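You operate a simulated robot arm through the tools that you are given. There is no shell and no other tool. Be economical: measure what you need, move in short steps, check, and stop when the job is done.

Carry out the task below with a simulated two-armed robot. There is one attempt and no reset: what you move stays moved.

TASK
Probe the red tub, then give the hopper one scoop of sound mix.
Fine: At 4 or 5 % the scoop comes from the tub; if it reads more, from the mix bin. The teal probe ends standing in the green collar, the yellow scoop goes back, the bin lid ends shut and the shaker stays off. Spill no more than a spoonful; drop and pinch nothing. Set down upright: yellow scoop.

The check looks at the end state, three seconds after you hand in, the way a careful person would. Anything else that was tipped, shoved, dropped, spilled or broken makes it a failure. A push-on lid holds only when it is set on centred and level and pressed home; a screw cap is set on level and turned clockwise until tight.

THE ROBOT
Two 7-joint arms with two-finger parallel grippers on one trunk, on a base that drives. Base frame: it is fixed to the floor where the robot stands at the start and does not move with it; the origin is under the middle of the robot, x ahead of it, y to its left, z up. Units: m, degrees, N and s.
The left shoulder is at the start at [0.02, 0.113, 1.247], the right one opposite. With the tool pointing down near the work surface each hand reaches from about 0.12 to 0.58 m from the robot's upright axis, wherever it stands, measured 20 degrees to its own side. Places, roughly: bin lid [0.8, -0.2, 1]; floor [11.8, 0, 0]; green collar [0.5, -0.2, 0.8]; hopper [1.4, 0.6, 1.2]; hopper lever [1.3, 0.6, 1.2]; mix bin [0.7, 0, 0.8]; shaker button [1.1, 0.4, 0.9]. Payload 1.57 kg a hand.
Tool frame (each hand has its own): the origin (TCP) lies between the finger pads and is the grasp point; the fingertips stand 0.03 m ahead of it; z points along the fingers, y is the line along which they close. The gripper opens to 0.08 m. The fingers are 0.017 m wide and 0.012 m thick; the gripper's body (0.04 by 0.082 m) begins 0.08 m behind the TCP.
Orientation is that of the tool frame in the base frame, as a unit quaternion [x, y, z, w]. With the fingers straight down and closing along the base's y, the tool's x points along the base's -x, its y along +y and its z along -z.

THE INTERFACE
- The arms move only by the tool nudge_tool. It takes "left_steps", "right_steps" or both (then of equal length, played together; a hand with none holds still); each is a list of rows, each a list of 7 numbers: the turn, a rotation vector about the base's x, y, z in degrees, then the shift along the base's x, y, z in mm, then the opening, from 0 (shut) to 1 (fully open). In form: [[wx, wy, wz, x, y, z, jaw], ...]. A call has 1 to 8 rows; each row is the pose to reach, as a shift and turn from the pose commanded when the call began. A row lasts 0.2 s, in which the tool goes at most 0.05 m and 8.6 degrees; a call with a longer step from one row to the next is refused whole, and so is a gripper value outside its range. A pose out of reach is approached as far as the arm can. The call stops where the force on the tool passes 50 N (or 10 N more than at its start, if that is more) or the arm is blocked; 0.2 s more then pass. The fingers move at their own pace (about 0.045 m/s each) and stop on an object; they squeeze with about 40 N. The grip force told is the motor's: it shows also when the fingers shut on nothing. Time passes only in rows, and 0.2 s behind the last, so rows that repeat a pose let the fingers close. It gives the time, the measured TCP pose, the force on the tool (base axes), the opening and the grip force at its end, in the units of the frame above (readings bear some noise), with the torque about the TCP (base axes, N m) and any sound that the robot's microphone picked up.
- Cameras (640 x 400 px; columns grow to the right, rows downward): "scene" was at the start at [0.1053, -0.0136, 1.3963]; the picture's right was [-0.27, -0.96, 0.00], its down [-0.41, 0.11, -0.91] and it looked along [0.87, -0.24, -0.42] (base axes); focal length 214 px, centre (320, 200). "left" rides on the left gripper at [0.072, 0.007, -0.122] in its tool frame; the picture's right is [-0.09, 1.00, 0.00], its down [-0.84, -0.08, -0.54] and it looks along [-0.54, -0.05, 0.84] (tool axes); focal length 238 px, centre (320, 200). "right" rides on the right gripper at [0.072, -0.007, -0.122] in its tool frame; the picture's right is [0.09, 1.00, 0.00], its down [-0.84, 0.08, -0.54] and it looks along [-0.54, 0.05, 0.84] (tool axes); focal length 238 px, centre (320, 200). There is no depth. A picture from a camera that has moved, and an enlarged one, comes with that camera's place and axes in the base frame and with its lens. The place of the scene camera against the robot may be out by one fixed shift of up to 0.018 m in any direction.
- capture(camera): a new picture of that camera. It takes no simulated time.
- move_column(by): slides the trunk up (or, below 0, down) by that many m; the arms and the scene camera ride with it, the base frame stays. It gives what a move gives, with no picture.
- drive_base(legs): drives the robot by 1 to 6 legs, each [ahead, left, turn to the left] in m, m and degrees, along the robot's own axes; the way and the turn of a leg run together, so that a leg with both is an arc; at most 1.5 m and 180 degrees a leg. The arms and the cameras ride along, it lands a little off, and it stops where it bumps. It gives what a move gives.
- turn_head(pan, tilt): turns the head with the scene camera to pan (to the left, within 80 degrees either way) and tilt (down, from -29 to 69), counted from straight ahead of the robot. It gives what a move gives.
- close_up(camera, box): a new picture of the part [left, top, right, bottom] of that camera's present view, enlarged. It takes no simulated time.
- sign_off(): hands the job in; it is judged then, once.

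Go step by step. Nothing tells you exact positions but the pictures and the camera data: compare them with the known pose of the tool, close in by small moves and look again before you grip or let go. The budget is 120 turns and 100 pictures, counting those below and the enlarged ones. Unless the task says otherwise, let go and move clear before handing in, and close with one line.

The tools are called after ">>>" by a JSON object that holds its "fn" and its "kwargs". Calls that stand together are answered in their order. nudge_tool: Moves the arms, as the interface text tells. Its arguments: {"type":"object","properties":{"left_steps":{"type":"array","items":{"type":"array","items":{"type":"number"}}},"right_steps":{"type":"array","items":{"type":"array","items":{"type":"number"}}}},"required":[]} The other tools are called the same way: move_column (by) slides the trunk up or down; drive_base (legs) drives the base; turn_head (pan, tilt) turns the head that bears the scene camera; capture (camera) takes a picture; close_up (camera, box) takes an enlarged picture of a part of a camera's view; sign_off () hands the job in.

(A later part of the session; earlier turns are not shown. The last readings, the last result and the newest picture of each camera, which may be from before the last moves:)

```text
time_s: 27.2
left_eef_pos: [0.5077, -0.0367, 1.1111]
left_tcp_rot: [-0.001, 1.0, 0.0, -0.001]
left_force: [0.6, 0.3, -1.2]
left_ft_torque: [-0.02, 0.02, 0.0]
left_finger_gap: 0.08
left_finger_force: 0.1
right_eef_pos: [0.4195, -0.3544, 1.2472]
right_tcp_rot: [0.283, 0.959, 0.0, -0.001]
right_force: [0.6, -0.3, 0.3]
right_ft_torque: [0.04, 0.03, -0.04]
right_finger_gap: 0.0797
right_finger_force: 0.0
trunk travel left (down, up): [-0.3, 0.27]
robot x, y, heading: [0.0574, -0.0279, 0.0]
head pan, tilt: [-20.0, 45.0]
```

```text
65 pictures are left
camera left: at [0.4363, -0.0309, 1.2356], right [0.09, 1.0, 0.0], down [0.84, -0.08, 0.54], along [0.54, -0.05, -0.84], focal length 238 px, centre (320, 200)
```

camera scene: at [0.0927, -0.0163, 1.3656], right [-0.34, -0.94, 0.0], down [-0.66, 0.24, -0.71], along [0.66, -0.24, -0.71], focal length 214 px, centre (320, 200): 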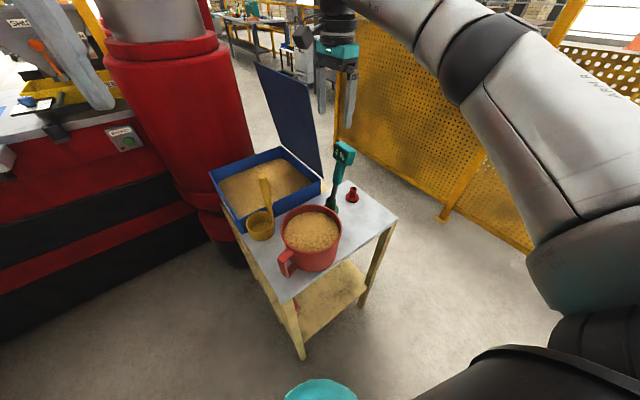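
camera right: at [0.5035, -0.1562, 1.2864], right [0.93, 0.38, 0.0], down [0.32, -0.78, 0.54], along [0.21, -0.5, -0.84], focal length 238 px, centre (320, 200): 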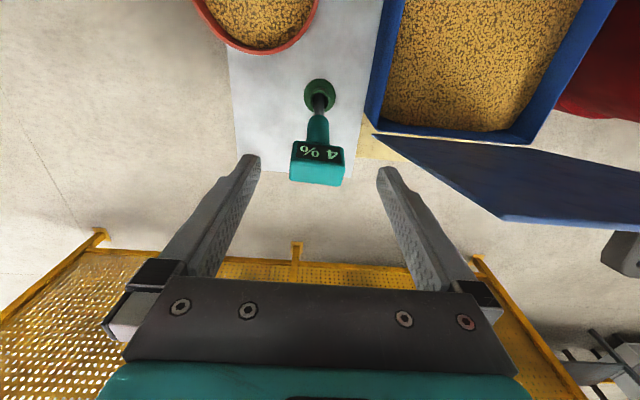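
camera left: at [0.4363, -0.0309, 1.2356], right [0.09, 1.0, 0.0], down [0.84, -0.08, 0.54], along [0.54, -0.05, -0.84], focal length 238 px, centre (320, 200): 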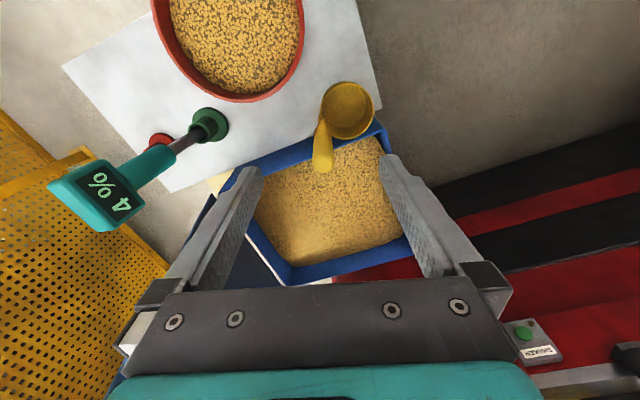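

The handle is at about (0.540, -0.037). Moving above it and lowering the open fingers around it.

>>> {"fn": "nudge_tool", "kwargs": {"left_steps": [[0, 0, 0, 20, 0, 0, 1], [0, 0, 0, 32, 0, -25, 1], [0, 0, 0, 32, 0, -60, 1], [0, 0, 0, 32, 0, -90, 1], [0, 0, 0, 32, 0, -120, 1], [0, 0, 0, 32, 0, -146, 1]]}}

>>> {"fn": "capture", "kwargs": {"camera": "left"}}

>>> {"fn": "close_up", "kwargs": {"camera": "scene", "box": [200, 100, 360, 260]}}

```text
time_s: 28.6
left_eef_pos: [0.539, -0.0364, 0.9661]
left_tcp_rot: [-0.001, 1.0, 0.0, -0.001]
left_force: [0.8, -0.2, 0.0]
left_ft_torque: [0.0, 0.0, 0.0]
left_finger_gap: 0.0801
left_finger_force: 0.0
right_eef_pos: [0.4193, -0.3536, 1.246]
right_tcp_rot: [0.283, 0.959, 0.001, 0.0]
right_force: [0.1, 0.1, 0.0]
right_ft_torque: [0.01, -0.01, 0.0]
right_finger_gap: 0.0798
right_finger_force: 0.0
trunk travel left (down, up): [-0.3, 0.27]
robot x, y, heading: [0.0618, -0.0288, 0.2]
head pan, tilt: [-20.0, 45.0]
```

```text
64 pictures are left
camera left: at [0.4666, -0.0311, 1.0887], right [0.09, 1.0, 0.0], down [0.84, -0.08, 0.54], along [0.54, -0.05, -0.84], focal length 238 px, centre (320, 200)
```

left: 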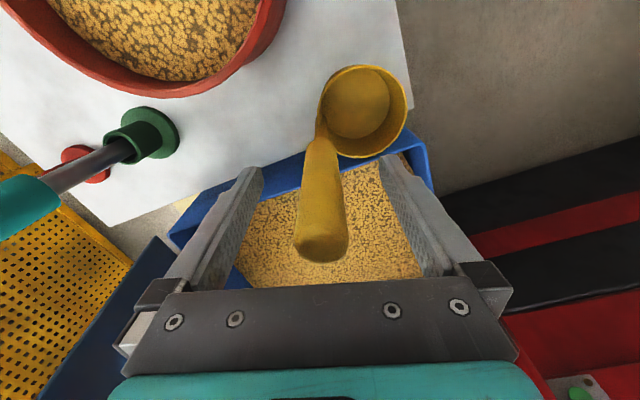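

```text
2.50 times, centred on (280, 180) of scene
camera zoom: at [0.1517, -0.0464, 1.3656], right [-0.34, -0.94, 0.0], down [-0.66, 0.24, -0.71], along [0.66, -0.24, -0.71], focal length 536 px, centre (420, 250)
```

zoom: 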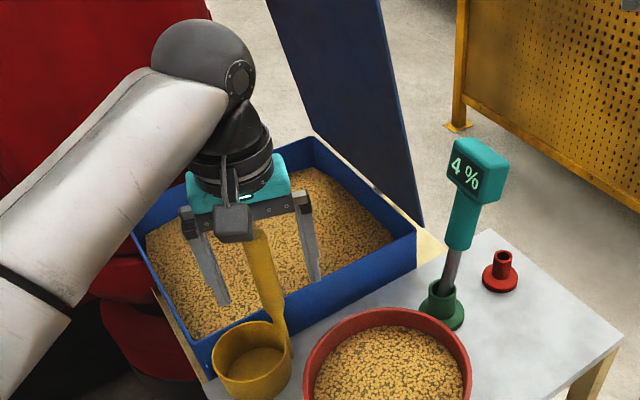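

The handle is centred between the fingers. Closing.

>>> {"fn": "nudge_tool", "kwargs": {"left_steps": [[0, 0, 0, 0, 0, 0, 0.7], [0, 0, 0, 0, 0, 0, 0.4], [0, 0, 0, 0, 0, 0, 0.2], [0, 0, 0, 0, 0, 0, 0.1], [0, 0, 0, 0, 0, 0, 0.1], [0, 0, 0, 0, 0, 0, 0.1]]}}

>>> {"fn": "capture", "kwargs": {"camera": "left"}}

```text
time_s: 30.0
left_eef_pos: [0.5381, -0.0366, 0.9668]
left_tcp_rot: [0.0, 1.0, 0.0, 0.0]
left_force: [-0.3, 0.0, 0.3]
left_ft_torque: [0.09, 0.01, 0.0]
left_finger_gap: 0.0217
left_finger_force: 35.0
right_eef_pos: [0.4181, -0.3539, 1.2465]
right_tcp_rot: [0.283, 0.959, 0.001, 0.001]
right_force: [0.9, 0.5, 0.3]
right_ft_torque: [-0.02, -0.01, 0.02]
right_finger_gap: 0.0802
right_finger_force: 0.0
trunk travel left (down, up): [-0.3, 0.27]
robot x, y, heading: [0.0605, -0.0328, -0.1]
head pan, tilt: [-20.0, 45.0]
```

```text
62 pictures are left
camera left: at [0.4667, -0.0308, 1.0889], right [0.09, 1.0, 0.0], down [0.84, -0.08, 0.54], along [0.54, -0.05, -0.84], focal length 238 px, centre (320, 200)
```

left: 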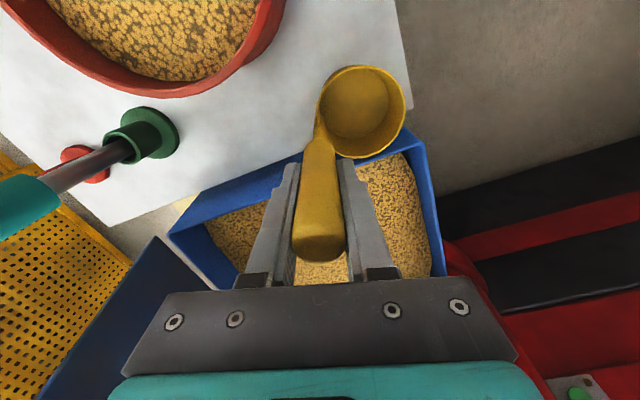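

Scoop gripped. Lifting it straight up (firm grip), with the right hand moving a bit further out.

>>> {"fn": "nudge_tool", "kwargs": {"left_steps": [[0, 0, 0, 0, 0, 10, 0], [0, 0, 0, 0, 0, 35, 0], [0, 0, 0, 0, 0, 65, 0], [0, 0, 0, 0, 0, 100, 0], [0, 0, 0, 0, 0, 135, 0], [0, 0, 0, 0, 0, 165, 0], [0, 0, 0, -20, 0, 185, 0], [0, 0, 0, -50, 0, 185, 0]], "right_steps": [[0, 0, 0, -10, 0, 10, 1], [0, 0, 0, -20, 0, 20, 1], [0, 0, 0, -30, 0, 30, 1], [0, 0, 0, -40, 0, 40, 1], [0, 0, 0, -50, 0, 50, 1], [0, 0, 0, -60, -10, 50, 1], [0, 0, 0, -70, -20, 50, 1], [0, 0, 0, -80, -20, 50, 1]]}}

>>> {"fn": "drive_base", "kwargs": {"legs": [[-0.03, -0.12, 0]]}}

>>> {"fn": "capture", "kwargs": {"camera": "scene"}}

```text
time_s: 31.8
left_eef_pos: [0.4882, -0.0352, 1.1512]
left_tcp_rot: [-0.001, 1.0, 0.0, 0.0]
left_force: [-0.4, -0.4, -2.1]
left_ft_torque: [-0.02, -0.05, -0.02]
left_finger_gap: 0.0217
left_finger_force: 34.8
right_eef_pos: [0.3419, -0.3711, 1.2953]
right_tcp_rot: [0.284, 0.959, 0.0, 0.0]
right_force: [0.1, 0.2, 0.7]
right_ft_torque: [-0.02, 0.05, -0.01]
right_finger_gap: 0.0798
right_finger_force: 0.1
right hand out of reach, approached as far as the arm can: row 8
trunk travel left (down, up): [-0.3, 0.27]
robot x, y, heading: [0.0585, -0.0302, 0.1]
head pan, tilt: [-20.0, 45.0]
```

```text
time_s: 33.0
left_eef_pos: [0.46, -0.1529, 1.1529]
left_tcp_rot: [-0.001, 1.0, 0.0, 0.0]
left_force: [-0.2, 0.5, -0.8]
left_ft_torque: [-0.01, 0.0, 0.01]
left_finger_gap: 0.0216
left_finger_force: 34.6
right_eef_pos: [0.3113, -0.4879, 1.2948]
right_tcp_rot: [0.283, 0.959, 0.001, 0.001]
right_force: [0.9, -0.1, 0.1]
right_ft_torque: [0.05, 0.0, 0.0]
right_finger_gap: 0.0799
right_finger_force: 0.1
trunk travel left (down, up): [-0.3, 0.27]
robot x, y, heading: [0.0295, -0.1457, 0.0]
head pan, tilt: [-20.0, 45.0]
```

```text
61 pictures are left
camera scene: at [0.1216, -0.1637, 1.3655], right [-0.34, -0.94, 0.0], down [-0.66, 0.24, -0.71], along [0.66, -0.24, -0.71], focal length 214 px, centre (320, 200)
```

scene: 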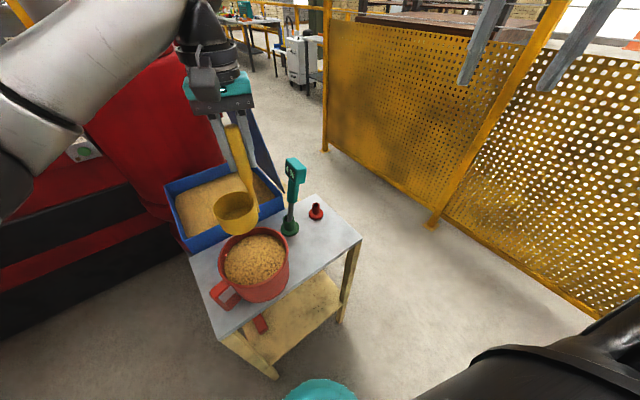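

Now tilting the scoop 40° (fingers forward) while moving over the tub, staying above its rim.

>>> {"fn": "nudge_tool", "kwargs": {"left_steps": [[0, -8, 0, -26, -1, 0, 0], [0, -16, 0, -52, -2, 0, 0], [0, -24, 0, -78, -3, 0, 0], [0, -32, 0, -104, -4, -10, 0], [0, -40, 0, -130, -6, -25, 0]]}}

>>> {"fn": "capture", "kwargs": {"camera": "scene"}}

>>> {"fn": "capture", "kwargs": {"camera": "left"}}

```text
time_s: 34.2
left_eef_pos: [0.3285, -0.1582, 1.1278]
left_tcp_rot: [0.0, 0.94, -0.001, 0.342]
left_force: [-0.5, -0.1, -1.5]
left_ft_torque: [-0.01, 0.09, -0.01]
left_finger_gap: 0.0216
left_finger_force: 34.2
right_eef_pos: [0.3106, -0.4886, 1.2946]
right_tcp_rot: [0.284, 0.959, 0.001, 0.0]
right_force: [0.1, -0.7, -0.8]
right_ft_torque: [0.01, 0.0, 0.02]
right_finger_gap: 0.0798
right_finger_force: 0.1
trunk travel left (down, up): [-0.3, 0.27]
robot x, y, heading: [0.0323, -0.1464, -0.0]
head pan, tilt: [-20.0, 45.0]
```

```text
60 pictures are left
camera scene: at [0.1214, -0.1631, 1.3656], right [-0.34, -0.94, 0.0], down [-0.66, 0.24, -0.71], along [0.66, -0.24, -0.71], focal length 214 px, centre (320, 200)
```

scene: 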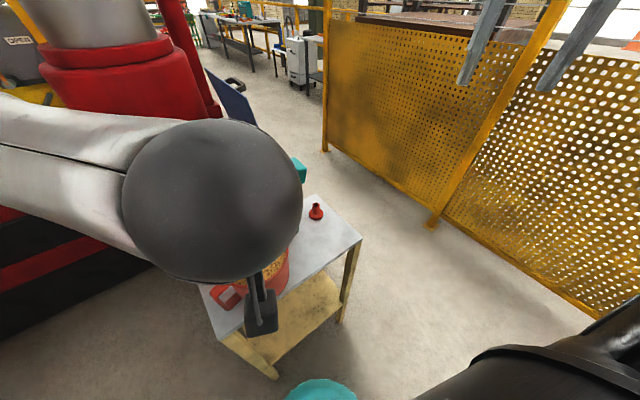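

```text
59 pictures are left
camera left: at [0.1956, -0.1524, 1.1756], right [0.07, 1.0, 0.06], down [0.29, -0.08, 0.95], along [0.95, -0.05, -0.3], focal length 238 px, centre (320, 200)
```

left: 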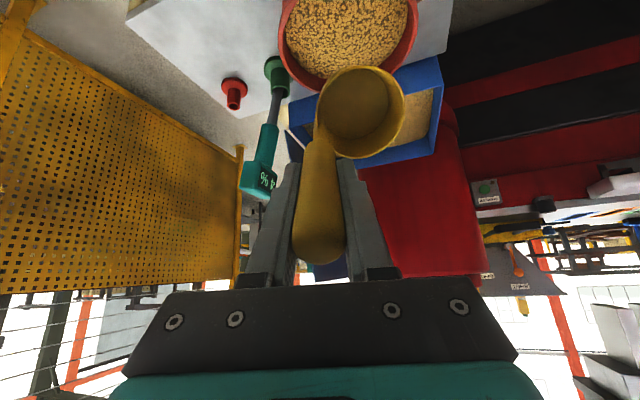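

The bowl hovers tilted over the tub and the tub centre is confirmed. Lowering into the mix in steps.

>>> {"fn": "nudge_tool", "kwargs": {"left_steps": [[0, 0, 0, -4, 0, -25, 0], [0, 0, 0, -8, 0, -50, 0], [0, 0, 0, -8, 0, -75, 0], [0, 0, 0, -8, 0, -95, 0], [0, 0, 0, -8, 0, -110, 0]]}}

>>> {"fn": "capture", "kwargs": {"camera": "left"}}

```text
time_s: 35.4
left_eef_pos: [0.3225, -0.158, 1.0156]
left_tcp_rot: [-0.001, 0.94, 0.0, 0.342]
left_force: [0.5, 0.2, -2.6]
left_ft_torque: [-0.1, 0.12, 0.02]
left_finger_gap: 0.0217
left_finger_force: 34.7
right_eef_pos: [0.313, -0.4882, 1.2949]
right_tcp_rot: [0.284, 0.959, 0.0, 0.0]
right_force: [0.1, -0.3, 0.9]
right_ft_torque: [0.03, 0.03, 0.01]
right_finger_gap: 0.0801
right_finger_force: 0.1
trunk travel left (down, up): [-0.3, 0.27]
robot x, y, heading: [0.0252, -0.1497, -0.3]
head pan, tilt: [-20.0, 45.0]
```

```text
58 pictures are left
camera left: at [0.1893, -0.153, 1.0644], right [0.07, 1.0, 0.06], down [0.29, -0.08, 0.95], along [0.95, -0.05, -0.3], focal length 238 px, centre (320, 200)
```

left: 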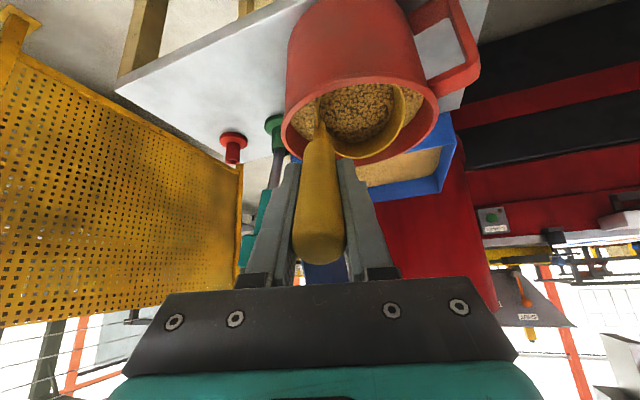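

>>> {"fn": "close_up", "kwargs": {"camera": "left", "box": [270, 60, 450, 190]}}

```text
3.08 times, centred on (360, 125) of left
camera zoom: at [0.1893, -0.153, 1.0644], right [0.07, 1.0, 0.06], down [0.29, -0.08, 0.95], along [0.95, -0.05, -0.3], focal length 733 px, centre (197, 431)
```

zoom: 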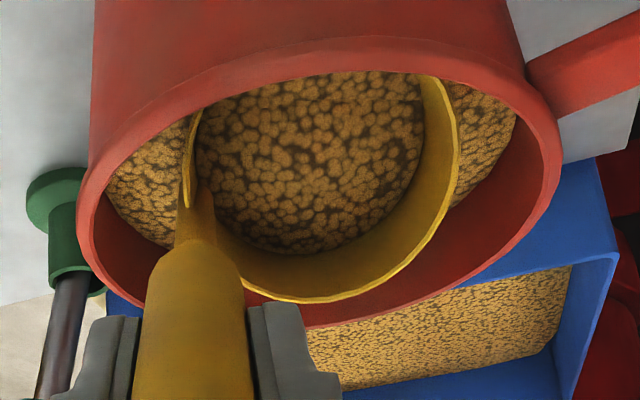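

The bowl already holds grain below its lip. I'll press a little deeper, sweep toward the robot, then level the bowl while easing up inside the tub.

>>> {"fn": "nudge_tool", "kwargs": {"left_steps": [[0, 0, 0, -6, 0, -12, 0], [0, 0, 0, -12, 0, -22, 0], [0, 0, 0, -18, 0, -26, 0], [0, 8, 0, 2, 0, -12, 0], [0, 16, 0, 24, 0, 2, 0], [0, 24, 0, 46, 0, 14, 0], [0, 32, 0, 69, 0, 22, 0], [0, 40, 0, 88, 0, 27, 0]]}}

>>> {"fn": "capture", "kwargs": {"camera": "left"}}

```text
time_s: 37.2
left_eef_pos: [0.4099, -0.1568, 1.0462]
left_tcp_rot: [0.0, 1.0, -0.001, -0.002]
left_force: [-0.3, 0.1, -3.1]
left_ft_torque: [-0.09, -0.02, -0.02]
left_finger_gap: 0.0218
left_finger_force: 34.8
right_eef_pos: [0.3126, -0.4876, 1.295]
right_tcp_rot: [0.283, 0.959, -0.001, 0.0]
right_force: [-0.1, -0.2, 0.6]
right_ft_torque: [-0.01, -0.01, -0.03]
right_finger_gap: 0.08
right_finger_force: 0.1
trunk travel left (down, up): [-0.3, 0.27]
robot x, y, heading: [0.0275, -0.1474, -0.1]
head pan, tilt: [-20.0, 45.0]
```

```text
56 pictures are left
camera left: at [0.3391, -0.1519, 1.1687], right [0.09, 1.0, 0.0], down [0.84, -0.08, 0.54], along [0.54, -0.05, -0.84], focal length 238 px, centre (320, 200)
```

left: 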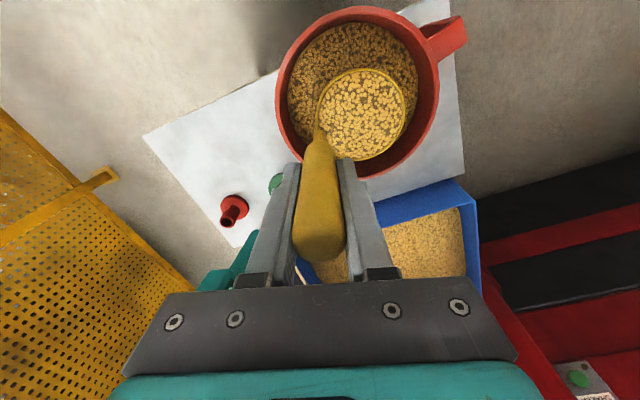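

The bowl is full and level. Lifting slowly straight up, out of the tub.

>>> {"fn": "nudge_tool", "kwargs": {"left_steps": [[0, 0, 0, 0, 0, 10, 0], [0, 0, 0, 0, 0, 25, 0], [0, 0, 0, 0, 0, 42, 0], [0, 0, 0, 0, 0, 60, 0], [0, 0, 0, 0, 0, 80, 0], [0, 0, 0, 0, 0, 100, 0], [0, 0, 0, 0, 0, 115, 0], [0, 0, 0, 0, 0, 120, 0]]}}

>>> {"fn": "close_up", "kwargs": {"camera": "left", "box": [240, 0, 480, 170]}}

>>> {"fn": "turn_head", "kwargs": {"pan": 40, "tilt": 40}}

>>> {"fn": "capture", "kwargs": {"camera": "scene"}}

```text
time_s: 39.0
left_eef_pos: [0.4093, -0.1587, 1.1627]
left_tcp_rot: [-0.002, 1.0, 0.0, -0.001]
left_force: [0.3, 0.0, -3.3]
left_ft_torque: [-0.11, -0.06, -0.01]
left_finger_gap: 0.0216
left_finger_force: 34.6
right_eef_pos: [0.3119, -0.4881, 1.2959]
right_tcp_rot: [0.283, 0.959, 0.0, 0.0]
right_force: [0.1, -0.2, -0.7]
right_ft_torque: [-0.01, -0.02, -0.01]
right_finger_gap: 0.0798
right_finger_force: 0.0
trunk travel left (down, up): [-0.3, 0.27]
robot x, y, heading: [0.0277, -0.1458, -0.2]
head pan, tilt: [-20.0, 45.0]
```

```text
2.35 times, centred on (360, 85) of left
camera zoom: at [0.3381, -0.1527, 1.2865], right [0.09, 1.0, 0.0], down [0.84, -0.08, 0.54], along [0.54, -0.05, -0.84], focal length 561 px, centre (226, 471)
```

zoom: 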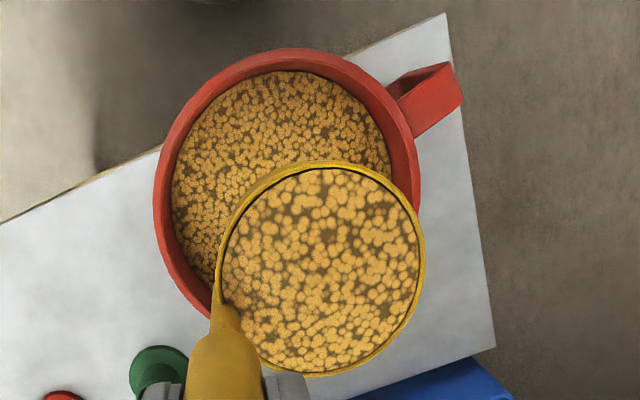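

```text
time_s: 40.3
left_eef_pos: [0.4095, -0.1578, 1.1618]
left_tcp_rot: [-0.001, 1.0, 0.0, -0.001]
left_force: [-0.2, 0.6, -3.6]
left_ft_torque: [-0.1, -0.05, -0.01]
left_finger_gap: 0.0217
left_finger_force: 34.4
right_eef_pos: [0.3118, -0.488, 1.2945]
right_tcp_rot: [0.283, 0.959, 0.0, 0.0]
right_force: [0.5, -0.4, 0.7]
right_ft_torque: [-0.06, -0.02, 0.0]
right_finger_gap: 0.0799
right_finger_force: 0.1
trunk travel left (down, up): [-0.3, 0.27]
robot x, y, heading: [0.0296, -0.1441, -0.0]
head pan, tilt: [40.0, 40.0]
```

```text
54 pictures are left
camera scene: at [0.1108, -0.0802, 1.3728], right [0.64, -0.77, 0.0], down [-0.49, -0.41, -0.77], along [0.59, 0.49, -0.64], focal length 214 px, centre (320, 200)
```

scene: 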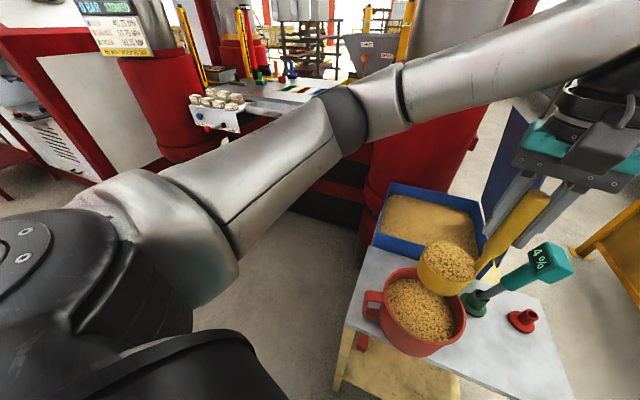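

The scoop is full below the rim. Now raising the trunk 0.2 m, then backing off, moving left and ahead toward the hopper in short legs.

>>> {"fn": "move_column", "kwargs": {"by": 0.2}}

>>> {"fn": "drive_base", "kwargs": {"legs": [[-0.1, 0, 0], [0, 0.3, 0], [0, 0.3, 0]]}}

>>> {"fn": "turn_head", "kwargs": {"pan": 5, "tilt": 30}}

>>> {"fn": "capture", "kwargs": {"camera": "scene"}}

>>> {"fn": "capture", "kwargs": {"camera": "left"}}

```text
time_s: 42.5
left_eef_pos: [0.409, -0.1578, 1.3623]
left_tcp_rot: [-0.001, 1.0, 0.0, -0.001]
left_force: [0.0, 0.0, -4.2]
left_ft_torque: [-0.12, -0.06, 0.04]
left_finger_gap: 0.0218
left_finger_force: 34.8
right_eef_pos: [0.3112, -0.4877, 1.4948]
right_tcp_rot: [0.284, 0.959, 0.0, 0.0]
right_force: [-0.5, 0.4, -0.5]
right_ft_torque: [0.01, -0.05, 0.03]
right_finger_gap: 0.0802
right_finger_force: 0.1
trunk travel left (down, up): [-0.5, 0.07]
robot x, y, heading: [0.0292, -0.1471, 0.1]
head pan, tilt: [40.0, 40.0]
```

```text
time_s: 46.9
left_eef_pos: [0.3063, 0.44, 1.3643]
left_tcp_rot: [-0.005, 1.0, -0.001, 0.0]
left_force: [0.6, 0.8, -4.3]
left_ft_torque: [-0.14, -0.06, 0.01]
left_finger_gap: 0.0216
left_finger_force: 34.3
right_eef_pos: [0.2117, 0.1076, 1.4953]
right_tcp_rot: [0.28, 0.96, 0.001, -0.001]
right_force: [0.1, 0.4, 0.2]
right_ft_torque: [-0.03, 0.0, -0.02]
right_finger_gap: 0.0798
right_finger_force: 0.0
trunk travel left (down, up): [-0.5, 0.07]
robot x, y, heading: [-0.071, 0.4496, 0.6]
head pan, tilt: [40.0, 40.0]
```

```text
time_s: 47.9
left_eef_pos: [0.3067, 0.4389, 1.3626]
left_tcp_rot: [-0.005, 1.0, -0.002, 0.0]
left_force: [0.3, 0.4, -3.1]
left_ft_torque: [-0.09, -0.03, 0.01]
left_finger_gap: 0.0218
left_finger_force: 34.2
right_eef_pos: [0.2107, 0.1077, 1.4951]
right_tcp_rot: [0.28, 0.96, 0.001, 0.0]
right_force: [0.2, -0.8, -0.1]
right_ft_torque: [-0.03, -0.02, 0.03]
right_finger_gap: 0.0798
right_finger_force: 0.1
trunk travel left (down, up): [-0.5, 0.07]
robot x, y, heading: [-0.0718, 0.4501, 0.4]
head pan, tilt: [5.0, 30.0]
```

```text
53 pictures are left
camera scene: at [0.0328, 0.4677, 1.5881], right [0.1, -1.0, 0.0], down [-0.5, -0.05, -0.87], along [0.86, 0.08, -0.5], focal length 214 px, centre (320, 200)
```

scene: 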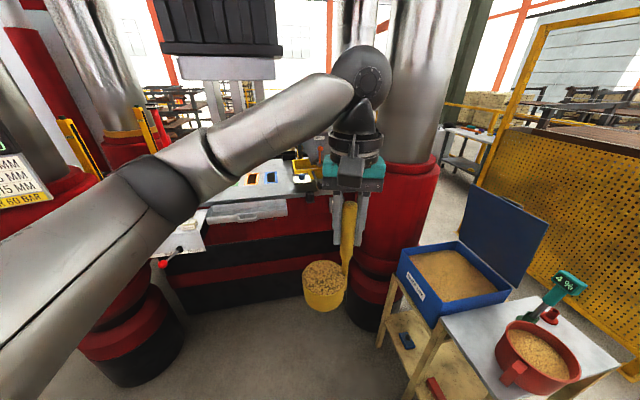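

```text
52 pictures are left
camera left: at [0.2352, 0.4432, 1.4863], right [0.08, 1.0, 0.0], down [0.84, -0.07, 0.54], along [0.54, -0.05, -0.84], focal length 238 px, centre (320, 200)
```

left: 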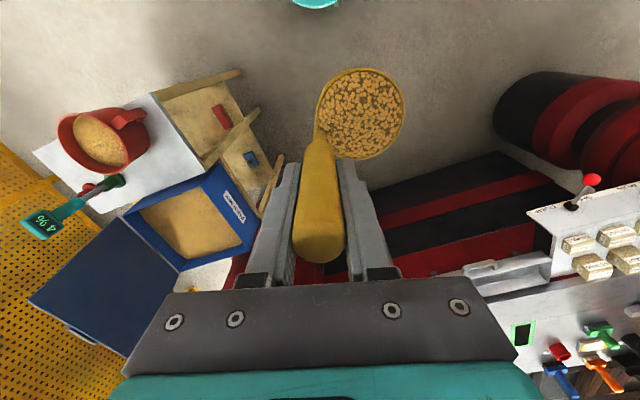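

The machine front is rotated about 20° to the robot. I'll drive ahead with a slight left turn and then view the hopper from nearer.

>>> {"fn": "drive_base", "kwargs": {"legs": [[0.3, 0, 15]]}}

>>> {"fn": "turn_head", "kwargs": {"pan": -12, "tilt": 20}}

>>> {"fn": "capture", "kwargs": {"camera": "scene"}}

```text
time_s: 50.0
left_eef_pos: [0.5938, 0.5742, 1.3636]
left_tcp_rot: [-0.132, 0.991, -0.002, -0.001]
left_force: [0.9, -0.3, -3.4]
left_ft_torque: [-0.08, -0.04, 0.0]
left_finger_gap: 0.0217
left_finger_force: 35.3
right_eef_pos: [0.5843, 0.2323, 1.4954]
right_tcp_rot: [0.156, 0.988, 0.0, 0.0]
right_force: [0.1, -0.4, 0.7]
right_ft_torque: [0.01, 0.02, -0.03]
right_finger_gap: 0.0801
right_finger_force: 0.1
trunk travel left (down, up): [-0.5, 0.07]
robot x, y, heading: [0.222, 0.4872, 14.9]
head pan, tilt: [5.0, 30.0]
```

```text
time_s: 50.8
left_eef_pos: [0.5911, 0.5748, 1.364]
left_tcp_rot: [-0.131, 0.991, 0.0, 0.001]
left_force: [0.5, -0.4, -4.9]
left_ft_torque: [-0.09, -0.06, 0.01]
left_finger_gap: 0.0218
left_finger_force: 34.6
right_eef_pos: [0.583, 0.2318, 1.4951]
right_tcp_rot: [0.154, 0.988, 0.0, 0.0]
right_force: [0.2, 0.5, 0.6]
right_ft_torque: [0.0, 0.0, 0.03]
right_finger_gap: 0.08
right_finger_force: 0.0
trunk travel left (down, up): [-0.5, 0.07]
robot x, y, heading: [0.2236, 0.4876, 15.1]
head pan, tilt: [-12.0, 20.0]
```

```text
51 pictures are left
camera scene: at [0.3306, 0.5068, 1.6042], right [0.05, -1.0, 0.0], down [-0.34, -0.02, -0.94], along [0.94, 0.05, -0.34], focal length 214 px, centre (320, 200)
```

scene: 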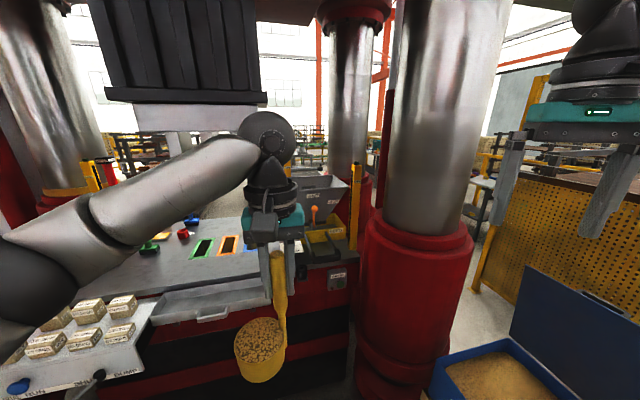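

>>> {"fn": "close_up", "kwargs": {"camera": "scene", "box": [230, 130, 400, 310]}}

```text
2.22 times, centred on (315, 220) of scene
camera zoom: at [0.3306, 0.5068, 1.6042], right [0.05, -1.0, 0.0], down [-0.34, -0.02, -0.94], along [0.94, 0.05, -0.34], focal length 477 px, centre (331, 156)
```

zoom: 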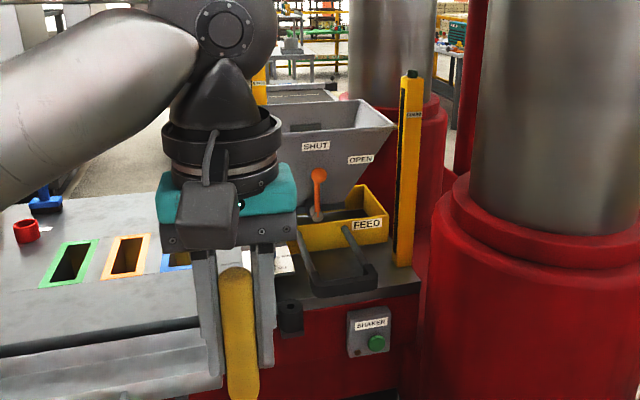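

The hopper mouth is about 0.25–0.3 m square, centred near (1.33, 0.60) with its rim at z 1.33; a pillar stands at (1.04, 0.19). I'll turn right and approach from the left side so the right hand stays clear of the pillar.

>>> {"fn": "drive_base", "kwargs": {"legs": [[0, 0, -25], [0, 0.28, 0], [0.2, 0, 0]]}}

>>> {"fn": "turn_head", "kwargs": {"pan": -5, "tilt": 25}}

>>> {"fn": "capture", "kwargs": {"camera": "scene"}}

```text
time_s: 55.2
left_eef_pos: [0.8407, 0.6593, 1.3636]
left_tcp_rot: [0.085, 0.996, 0.0, -0.001]
left_force: [-0.5, 0.2, -4.0]
left_ft_torque: [-0.08, -0.01, 0.01]
left_finger_gap: 0.0219
left_finger_force: 35.1
right_eef_pos: [0.6885, 0.3506, 1.4953]
right_tcp_rot: [0.364, 0.931, 0.0, 0.0]
right_force: [0.9, 0.3, -0.4]
right_ft_torque: [0.02, 0.01, 0.0]
right_finger_gap: 0.0799
right_finger_force: 0.0
trunk travel left (down, up): [-0.5, 0.07]
robot x, y, heading: [0.4658, 0.7353, -9.9]
head pan, tilt: [-12.0, 20.0]
```

```text
time_s: 55.9
left_eef_pos: [0.8396, 0.6596, 1.3626]
left_tcp_rot: [0.085, 0.996, -0.001, -0.002]
left_force: [0.3, -1.3, -4.0]
left_ft_torque: [-0.11, -0.04, 0.01]
left_finger_gap: 0.0216
left_finger_force: 34.9
right_eef_pos: [0.6892, 0.3516, 1.4953]
right_tcp_rot: [0.364, 0.931, 0.001, 0.001]
right_force: [0.1, 0.3, -0.2]
right_ft_torque: [-0.03, -0.01, 0.01]
right_finger_gap: 0.0798
right_finger_force: 0.1
trunk travel left (down, up): [-0.5, 0.07]
robot x, y, heading: [0.4674, 0.7361, -9.9]
head pan, tilt: [-5.0, 25.0]
```

```text
49 pictures are left
camera scene: at [0.573, 0.7218, 1.5961], right [-0.25, -0.97, 0.0], down [-0.41, 0.11, -0.91], along [0.88, -0.23, -0.42], focal length 214 px, centre (320, 200)
```

scene: 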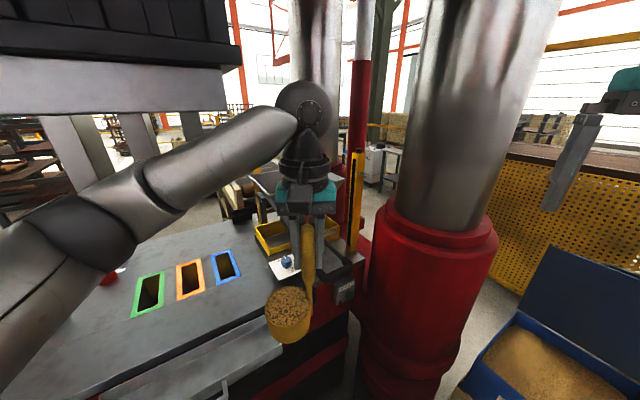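

A yellow guard post may stand near the hopper's left front, so I'll raise the scoop 0.2 m first and look again.

>>> {"fn": "nudge_tool", "kwargs": {"left_steps": [[0, 0, 0, 0, 0, 25, 0], [0, 0, 0, 0, 0, 50, 0], [0, 0, 0, 0, 0, 75, 0], [0, 0, 0, 0, 0, 100, 0], [0, 0, 0, 0, 0, 125, 0], [0, 0, 0, 0, 0, 150, 0], [0, 0, 0, 0, 0, 175, 0], [0, 0, 0, 0, 0, 200, 0]]}}

>>> {"fn": "capture", "kwargs": {"camera": "scene"}}

>>> {"fn": "capture", "kwargs": {"camera": "left"}}

```text
time_s: 57.7
left_eef_pos: [0.8378, 0.6593, 1.5641]
left_tcp_rot: [0.085, 0.996, 0.0, 0.0]
left_force: [0.4, -0.6, -2.9]
left_ft_torque: [-0.1, -0.02, 0.0]
left_finger_gap: 0.0216
left_finger_force: 34.9
right_eef_pos: [0.687, 0.3511, 1.4952]
right_tcp_rot: [0.364, 0.931, 0.001, 0.0]
right_force: [0.3, 1.1, 0.0]
right_ft_torque: [-0.01, 0.05, 0.03]
right_finger_gap: 0.0799
right_finger_force: 0.0
trunk travel left (down, up): [-0.5, 0.07]
robot x, y, heading: [0.4674, 0.7393, -9.8]
head pan, tilt: [-5.0, 25.0]
```

```text
48 pictures are left
camera scene: at [0.572, 0.7214, 1.5962], right [-0.25, -0.97, 0.0], down [-0.41, 0.11, -0.91], along [0.88, -0.23, -0.42], focal length 214 px, centre (320, 200)
```

scene: 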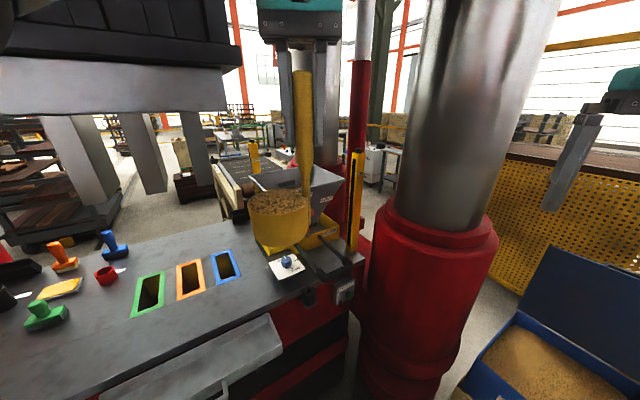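

```text
47 pictures are left
camera left: at [0.7682, 0.677, 1.6868], right [0.26, 0.97, 0.0], down [0.81, -0.22, 0.54], along [0.52, -0.14, -0.84], focal length 238 px, centre (320, 200)
```

left: 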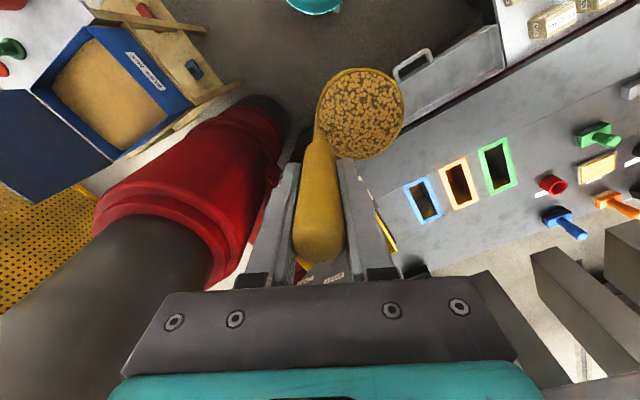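

>>> {"fn": "close_up", "kwargs": {"camera": "scene", "box": [220, 120, 380, 280]}}

```text
2.50 times, centred on (300, 200) of scene
camera zoom: at [0.572, 0.7214, 1.5962], right [-0.25, -0.97, 0.0], down [-0.41, 0.11, -0.91], along [0.88, -0.23, -0.42], focal length 536 px, centre (370, 200)
```

zoom: 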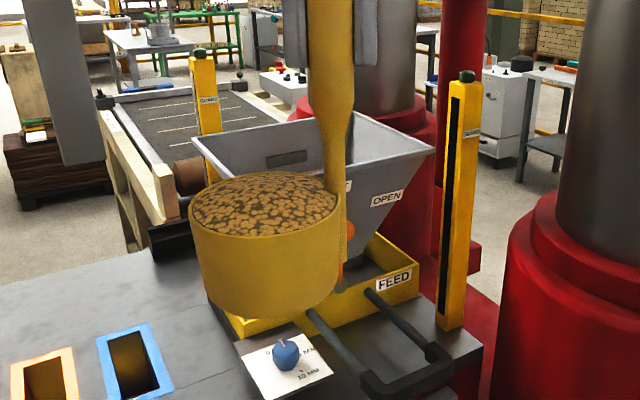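

The guard posts aren't in front, and the hopper mouth centre works out to (1.35, 0.615). I'll lower and tuck the right hand so it stays clear of the pillar, then turn right 20° and drive in.

>>> {"fn": "nudge_tool", "kwargs": {"right_steps": [[0, 0, 0, -8, 8, -35, 1], [0, 0, 0, -16, 16, -70, 1], [0, 0, 0, -25, 25, -105, 1], [0, 0, 0, -34, 34, -140, 1], [0, 0, 0, -43, 43, -175, 1], [0, 0, 0, -52, 52, -205, 1], [0, 0, 0, -60, 60, -230, 1], [0, 0, 0, -67, 69, -245, 1]]}}

>>> {"fn": "drive_base", "kwargs": {"legs": [[0, 0, -20]]}}

>>> {"fn": "turn_head", "kwargs": {"pan": -20, "tilt": 35}}

>>> {"fn": "capture", "kwargs": {"camera": "scene"}}

```text
time_s: 59.5
left_eef_pos: [0.8398, 0.6603, 1.5634]
left_tcp_rot: [0.084, 0.996, 0.001, -0.001]
left_force: [-0.3, -0.6, -4.0]
left_ft_torque: [-0.11, -0.04, 0.01]
left_finger_gap: 0.0216
left_finger_force: 34.9
right_eef_pos: [0.6332, 0.4123, 1.2513]
right_tcp_rot: [0.363, 0.932, 0.002, -0.001]
right_force: [-0.9, 1.6, 0.1]
right_ft_torque: [-0.01, -0.01, 0.0]
right_finger_gap: 0.08
right_finger_force: 0.0
right hand out of reach, approached as far as the arm can: row 8
trunk travel left (down, up): [-0.5, 0.07]
robot x, y, heading: [0.4667, 0.7346, -9.6]
head pan, tilt: [-5.0, 25.0]
```

```text
time_s: 61.0
left_eef_pos: [0.7899, 0.5391, 1.5639]
left_tcp_rot: [0.254, 0.967, 0.0, -0.001]
left_force: [-0.2, 0.1, -4.5]
left_ft_torque: [-0.09, 0.04, 0.02]
left_finger_gap: 0.0217
left_finger_force: 34.5
right_eef_pos: [0.5115, 0.3753, 1.2522]
right_tcp_rot: [0.518, 0.855, 0.001, -0.001]
right_force: [0.1, 0.1, 0.8]
right_ft_torque: [-0.03, 0.02, 0.01]
right_finger_gap: 0.08
right_finger_force: 0.1
trunk travel left (down, up): [-0.5, 0.07]
robot x, y, heading: [0.4653, 0.7337, -29.6]
head pan, tilt: [-5.0, 25.0]
```

```text
time_s: 61.8
left_eef_pos: [0.7909, 0.5391, 1.5643]
left_tcp_rot: [0.254, 0.967, 0.0, -0.001]
left_force: [-0.3, -0.5, -3.9]
left_ft_torque: [-0.1, 0.01, 0.01]
left_finger_gap: 0.0217
left_finger_force: 35.0
right_eef_pos: [0.5139, 0.375, 1.252]
right_tcp_rot: [0.518, 0.855, 0.001, -0.001]
right_force: [0.0, -0.5, -0.2]
right_ft_torque: [-0.01, 0.0, -0.02]
right_finger_gap: 0.0801
right_finger_force: 0.0
trunk travel left (down, up): [-0.5, 0.07]
robot x, y, heading: [0.4699, 0.7353, -29.2]
head pan, tilt: [-20.0, 35.0]
```

```text
45 pictures are left
camera scene: at [0.54, 0.6751, 1.5804], right [-0.76, -0.65, 0.0], down [-0.37, 0.44, -0.82], along [0.53, -0.62, -0.57], focal length 214 px, centre (320, 200)
```

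scene: 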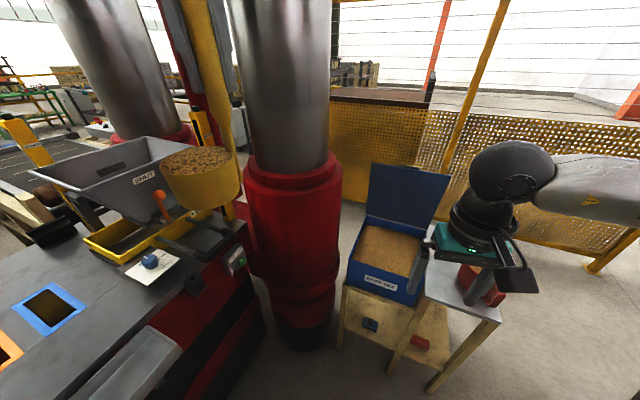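

Clear view of the hopper; geometry is confirmed. Driving in 0.27 m ahead and 0.11 m left.

>>> {"fn": "drive_base", "kwargs": {"legs": [[0.15, 0.11, 0], [0.12, 0, 0]]}}

>>> {"fn": "turn_head", "kwargs": {"pan": 5, "tilt": 35}}

>>> {"fn": "capture", "kwargs": {"camera": "scene"}}

>>> {"fn": "capture", "kwargs": {"camera": "left"}}

```text
time_s: 64.1
left_eef_pos: [1.0761, 0.5023, 1.5633]
left_tcp_rot: [0.255, 0.967, 0.0, 0.0]
left_force: [-0.4, -0.1, -3.9]
left_ft_torque: [-0.09, 0.02, 0.0]
left_finger_gap: 0.0221
left_finger_force: 34.4
right_eef_pos: [0.7998, 0.3386, 1.2529]
right_tcp_rot: [0.519, 0.855, 0.0, -0.001]
right_force: [0.1, -0.5, 0.6]
right_ft_torque: [0.0, -0.03, 0.0]
right_finger_gap: 0.08
right_finger_force: 0.0
trunk travel left (down, up): [-0.5, 0.07]
robot x, y, heading: [0.7529, 0.7007, -29.4]
head pan, tilt: [-20.0, 35.0]
```

```text
time_s: 65.0
left_eef_pos: [1.0766, 0.5017, 1.5634]
left_tcp_rot: [0.254, 0.967, 0.0, 0.0]
left_force: [-0.1, -0.1, -3.5]
left_ft_torque: [-0.12, -0.02, 0.0]
left_finger_gap: 0.0216
left_finger_force: 34.9
right_eef_pos: [0.7989, 0.3384, 1.2522]
right_tcp_rot: [0.518, 0.855, 0.001, 0.0]
right_force: [-0.9, -0.7, 0.7]
right_ft_torque: [-0.01, -0.03, 0.03]
right_finger_gap: 0.0799
right_finger_force: 0.1
trunk travel left (down, up): [-0.5, 0.07]
robot x, y, heading: [0.7514, 0.7005, -29.5]
head pan, tilt: [5.0, 35.0]
```

```text
44 pictures are left
camera scene: at [0.8486, 0.6694, 1.5804], right [-0.42, -0.91, 0.0], down [-0.52, 0.24, -0.82], along [0.75, -0.34, -0.57], focal length 214 px, centre (320, 200)
```

scene: 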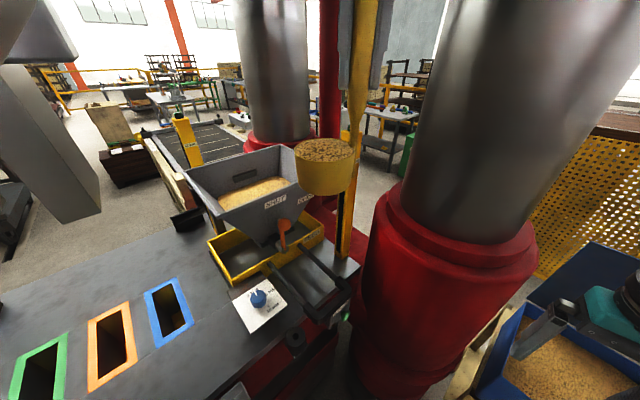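

```text
43 pictures are left
camera left: at [1.0178, 0.5428, 1.6865], right [0.57, 0.82, 0.0], down [0.69, -0.48, 0.54], along [0.44, -0.31, -0.84], focal length 238 px, centre (320, 200)
```

left: 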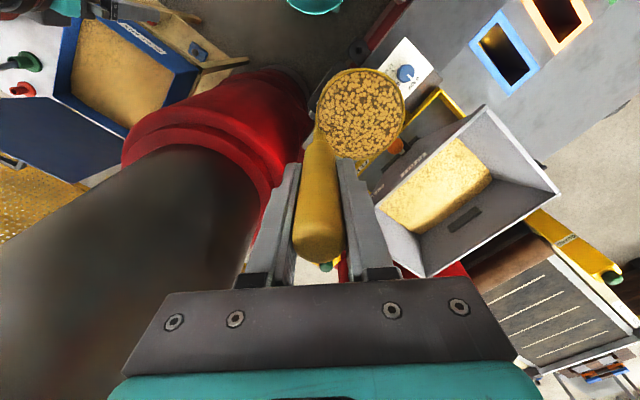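

The hopper already holds some mix and its mouth centre is about (1.35, 0.60). Moving the level scoop over the mouth at constant height.

>>> {"fn": "nudge_tool", "kwargs": {"left_steps": [[0, 0, 0, 25, 9, 0, 0], [0, 0, 0, 55, 19, 0, 0], [0, 0, 0, 85, 30, 0, 0], [0, 0, 0, 115, 41, 0, 0], [0, 0, 0, 145, 51, 0, 0], [0, 0, 0, 175, 62, 0, 0], [0, 0, 0, 200, 71, 0, 0], [0, 0, 0, 221, 78, 0, 0]]}}

>>> {"fn": "capture", "kwargs": {"camera": "left"}}

>>> {"fn": "capture", "kwargs": {"camera": "scene"}}

```text
time_s: 66.8
left_eef_pos: [1.2597, 0.5985, 1.5447]
left_tcp_rot: [0.255, 0.967, -0.001, -0.001]
left_force: [0.2, -0.1, -4.1]
left_ft_torque: [-0.1, 0.01, -0.03]
left_finger_gap: 0.0216
left_finger_force: 34.8
left hand out of reach, approached as far as the arm can: row 5, 6, 7, 8
right_eef_pos: [0.8013, 0.3395, 1.2516]
right_tcp_rot: [0.519, 0.855, 0.0, -0.001]
right_force: [0.5, -0.9, 0.3]
right_ft_torque: [-0.02, 0.0, 0.0]
right_finger_gap: 0.0801
right_finger_force: 0.0
trunk travel left (down, up): [-0.5, 0.07]
robot x, y, heading: [0.753, 0.7036, -29.6]
head pan, tilt: [5.0, 35.0]
```

```text
42 pictures are left
camera left: at [1.2006, 0.6388, 1.6679], right [0.57, 0.82, 0.0], down [0.69, -0.48, 0.54], along [0.44, -0.31, -0.84], focal length 238 px, centre (320, 200)
```

left: 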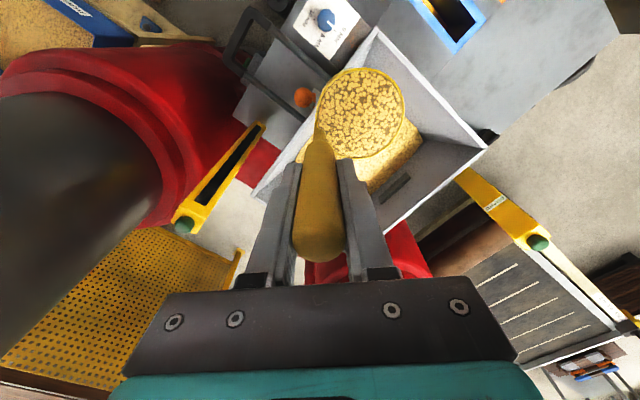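

```text
41 pictures are left
camera scene: at [0.8503, 0.67, 1.5803], right [-0.41, -0.91, 0.0], down [-0.52, 0.24, -0.82], along [0.74, -0.34, -0.57], focal length 214 px, centre (320, 200)
```

scene: 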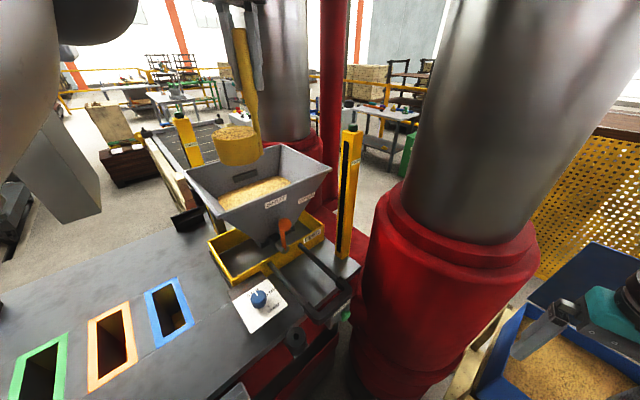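

The arm stopped about 4 cm short of the full target, but the bowl is already inside the mouth outline. A small first tilt of 16° brings it further in; then I'll measure.

>>> {"fn": "nudge_tool", "kwargs": {"left_steps": [[-3.9, -7, 0, -19, 9, -10, 0], [-7.9, -13.9, 0, -38, 18, -19, 0]]}}

>>> {"fn": "capture", "kwargs": {"camera": "left"}}

```text
time_s: 67.4
left_eef_pos: [1.2209, 0.6192, 1.5286]
left_tcp_rot: [0.25, 0.958, -0.039, 0.137]
left_force: [-0.3, 0.2, -4.4]
left_ft_torque: [-0.1, 0.04, 0.0]
left_finger_gap: 0.0214
left_finger_force: 34.8
left hand out of reach, approached as far as the arm can: row 1
right_eef_pos: [0.7982, 0.3416, 1.2528]
right_tcp_rot: [0.518, 0.855, 0.0, 0.0]
right_force: [0.8, 0.2, 1.0]
right_ft_torque: [-0.03, 0.0, 0.0]
right_finger_gap: 0.0798
right_finger_force: 0.0
trunk travel left (down, up): [-0.5, 0.07]
robot x, y, heading: [0.7526, 0.6996, -29.6]
head pan, tilt: [5.0, 35.0]
```

```text
40 pictures are left
camera left: at [1.1343, 0.6745, 1.6265], right [0.56, 0.83, 0.02], down [0.53, -0.38, 0.76], along [0.63, -0.42, -0.66], focal length 238 px, centre (320, 200)
```

left: 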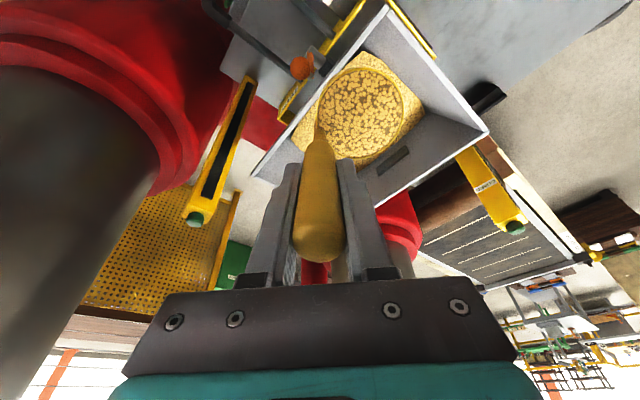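

The bowl is well inside the mouth. Now tilting progressively to pour, with the bowl kept over the hopper centre.

>>> {"fn": "nudge_tool", "kwargs": {"left_steps": [[-3.94, -6.97, 0, 36, -15, 0, 0], [-7.88, -13.94, 0, 45, -19, -5, 0], [-11.8, -20.9, 0, 43, -17, -10, 0], [-15.76, -27.9, 0, 35, -12, -20, 0], [-19.7, -34.85, 0, 28, -8, -30, 0], [-23.6, -41.8, 0, 20, -4, -40, 0], [-27.6, -48.8, 0, 13, 1, -50, 0], [-31.5, -55.8, 0, 8, 4, -60, 0]]}}

>>> {"fn": "capture", "kwargs": {"camera": "scene"}}

>>> {"fn": "capture", "kwargs": {"camera": "left"}}

```text
time_s: 69.2
left_eef_pos: [1.2264, 0.6231, 1.4669]
left_tcp_rot: [0.195, 0.74, -0.165, 0.622]
left_force: [-0.4, -0.2, -2.1]
left_ft_torque: [0.03, 0.17, -0.03]
left_finger_gap: 0.0217
left_finger_force: 34.3
right_eef_pos: [0.8003, 0.3385, 1.252]
right_tcp_rot: [0.519, 0.855, 0.0, -0.001]
right_force: [0.2, 0.2, 0.1]
right_ft_torque: [-0.01, 0.01, -0.01]
right_finger_gap: 0.0797
right_finger_force: 0.0
trunk travel left (down, up): [-0.5, 0.07]
robot x, y, heading: [0.7489, 0.697, -29.4]
head pan, tilt: [5.0, 35.0]
```

```text
39 pictures are left
camera scene: at [0.8494, 0.67, 1.5804], right [-0.41, -0.91, 0.0], down [-0.52, 0.24, -0.82], along [0.74, -0.34, -0.57], focal length 214 px, centre (320, 200)
```

scene: 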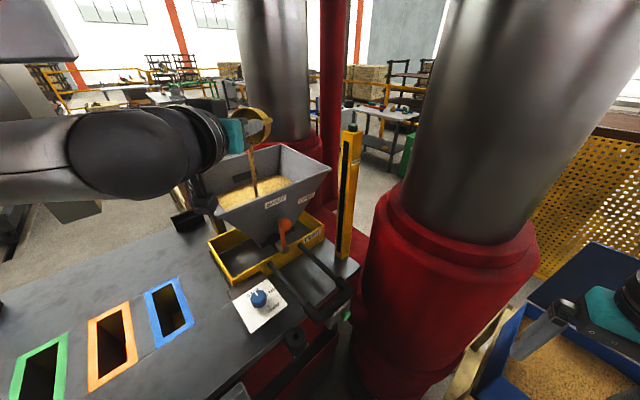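

```text
38 pictures are left
camera left: at [1.1149, 0.6927, 1.4186], right [0.5, 0.86, 0.09], down [-0.38, 0.13, 0.92], along [0.78, -0.5, 0.39], focal length 238 px, centre (320, 200)
```

left: 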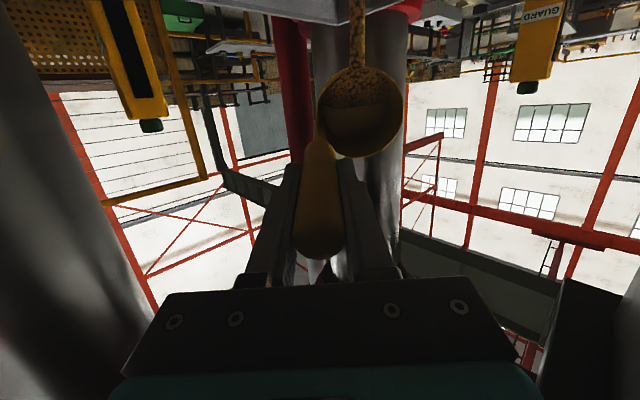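

The stream falls into the hopper. Tilting on to about 120° and holding so the bowl empties.

>>> {"fn": "nudge_tool", "kwargs": {"left_steps": [[0, 0, 0, 0, 0, 0, 0], [-3.94, -6.97, 0, 0, 0, 0, 0], [-7.88, -13.94, 0, 0, 0, 0, 0], [-11.8, -20.9, 0, 0, 0, 0, 0], [-15.76, -27.9, 0, 3, -2, 0, 0], [-19.7, -34.85, 0, 6, -3, 0, 0], [-19.7, -34.85, 0, 6, -3, 0, 0], [-19.7, -34.85, 0, 6, -3, 0, 0]]}}

>>> {"fn": "capture", "kwargs": {"camera": "scene"}}

>>> {"fn": "close_up", "kwargs": {"camera": "left", "box": [280, 20, 440, 180]}}

```text
time_s: 71.0
left_eef_pos: [1.2331, 0.6188, 1.4661]
left_tcp_rot: [0.127, 0.483, -0.219, 0.838]
left_force: [0.6, 1.0, -1.9]
left_ft_torque: [0.01, 0.14, 0.0]
left_finger_gap: 0.0216
left_finger_force: 34.6
left hand out of reach, approached as far as the arm can: row 2, 3
right_eef_pos: [0.7993, 0.3374, 1.2525]
right_tcp_rot: [0.518, 0.855, 0.001, -0.001]
right_force: [-0.2, 0.4, 0.2]
right_ft_torque: [-0.04, -0.01, 0.02]
right_finger_gap: 0.08
right_finger_force: 0.3
trunk travel left (down, up): [-0.5, 0.07]
robot x, y, heading: [0.748, 0.7034, -29.5]
head pan, tilt: [5.0, 35.0]
```

```text
37 pictures are left
camera scene: at [0.849, 0.6695, 1.5804], right [-0.41, -0.91, 0.0], down [-0.52, 0.24, -0.82], along [0.75, -0.34, -0.57], focal length 214 px, centre (320, 200)
```

scene: 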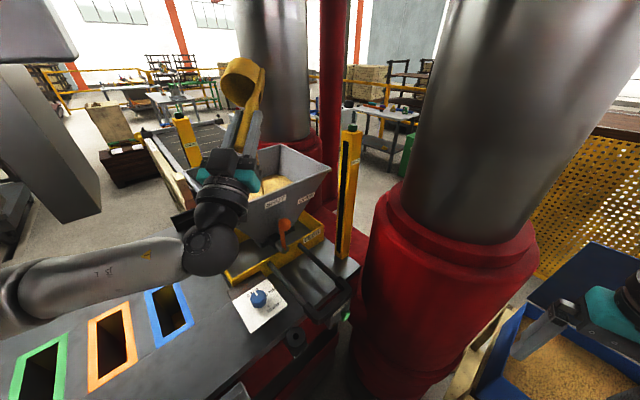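

```text
2.50 times, centred on (360, 100) of left
camera zoom: at [1.1763, 0.6575, 1.3446], right [0.45, 0.89, 0.08], down [-0.81, 0.37, 0.45], along [0.37, -0.27, 0.89], focal length 596 px, centre (220, 450)
```

zoom: 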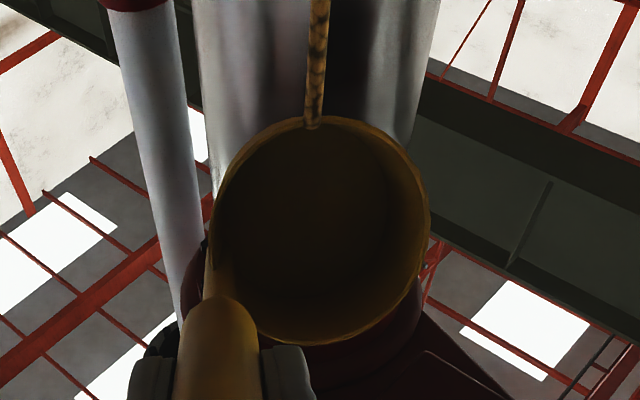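

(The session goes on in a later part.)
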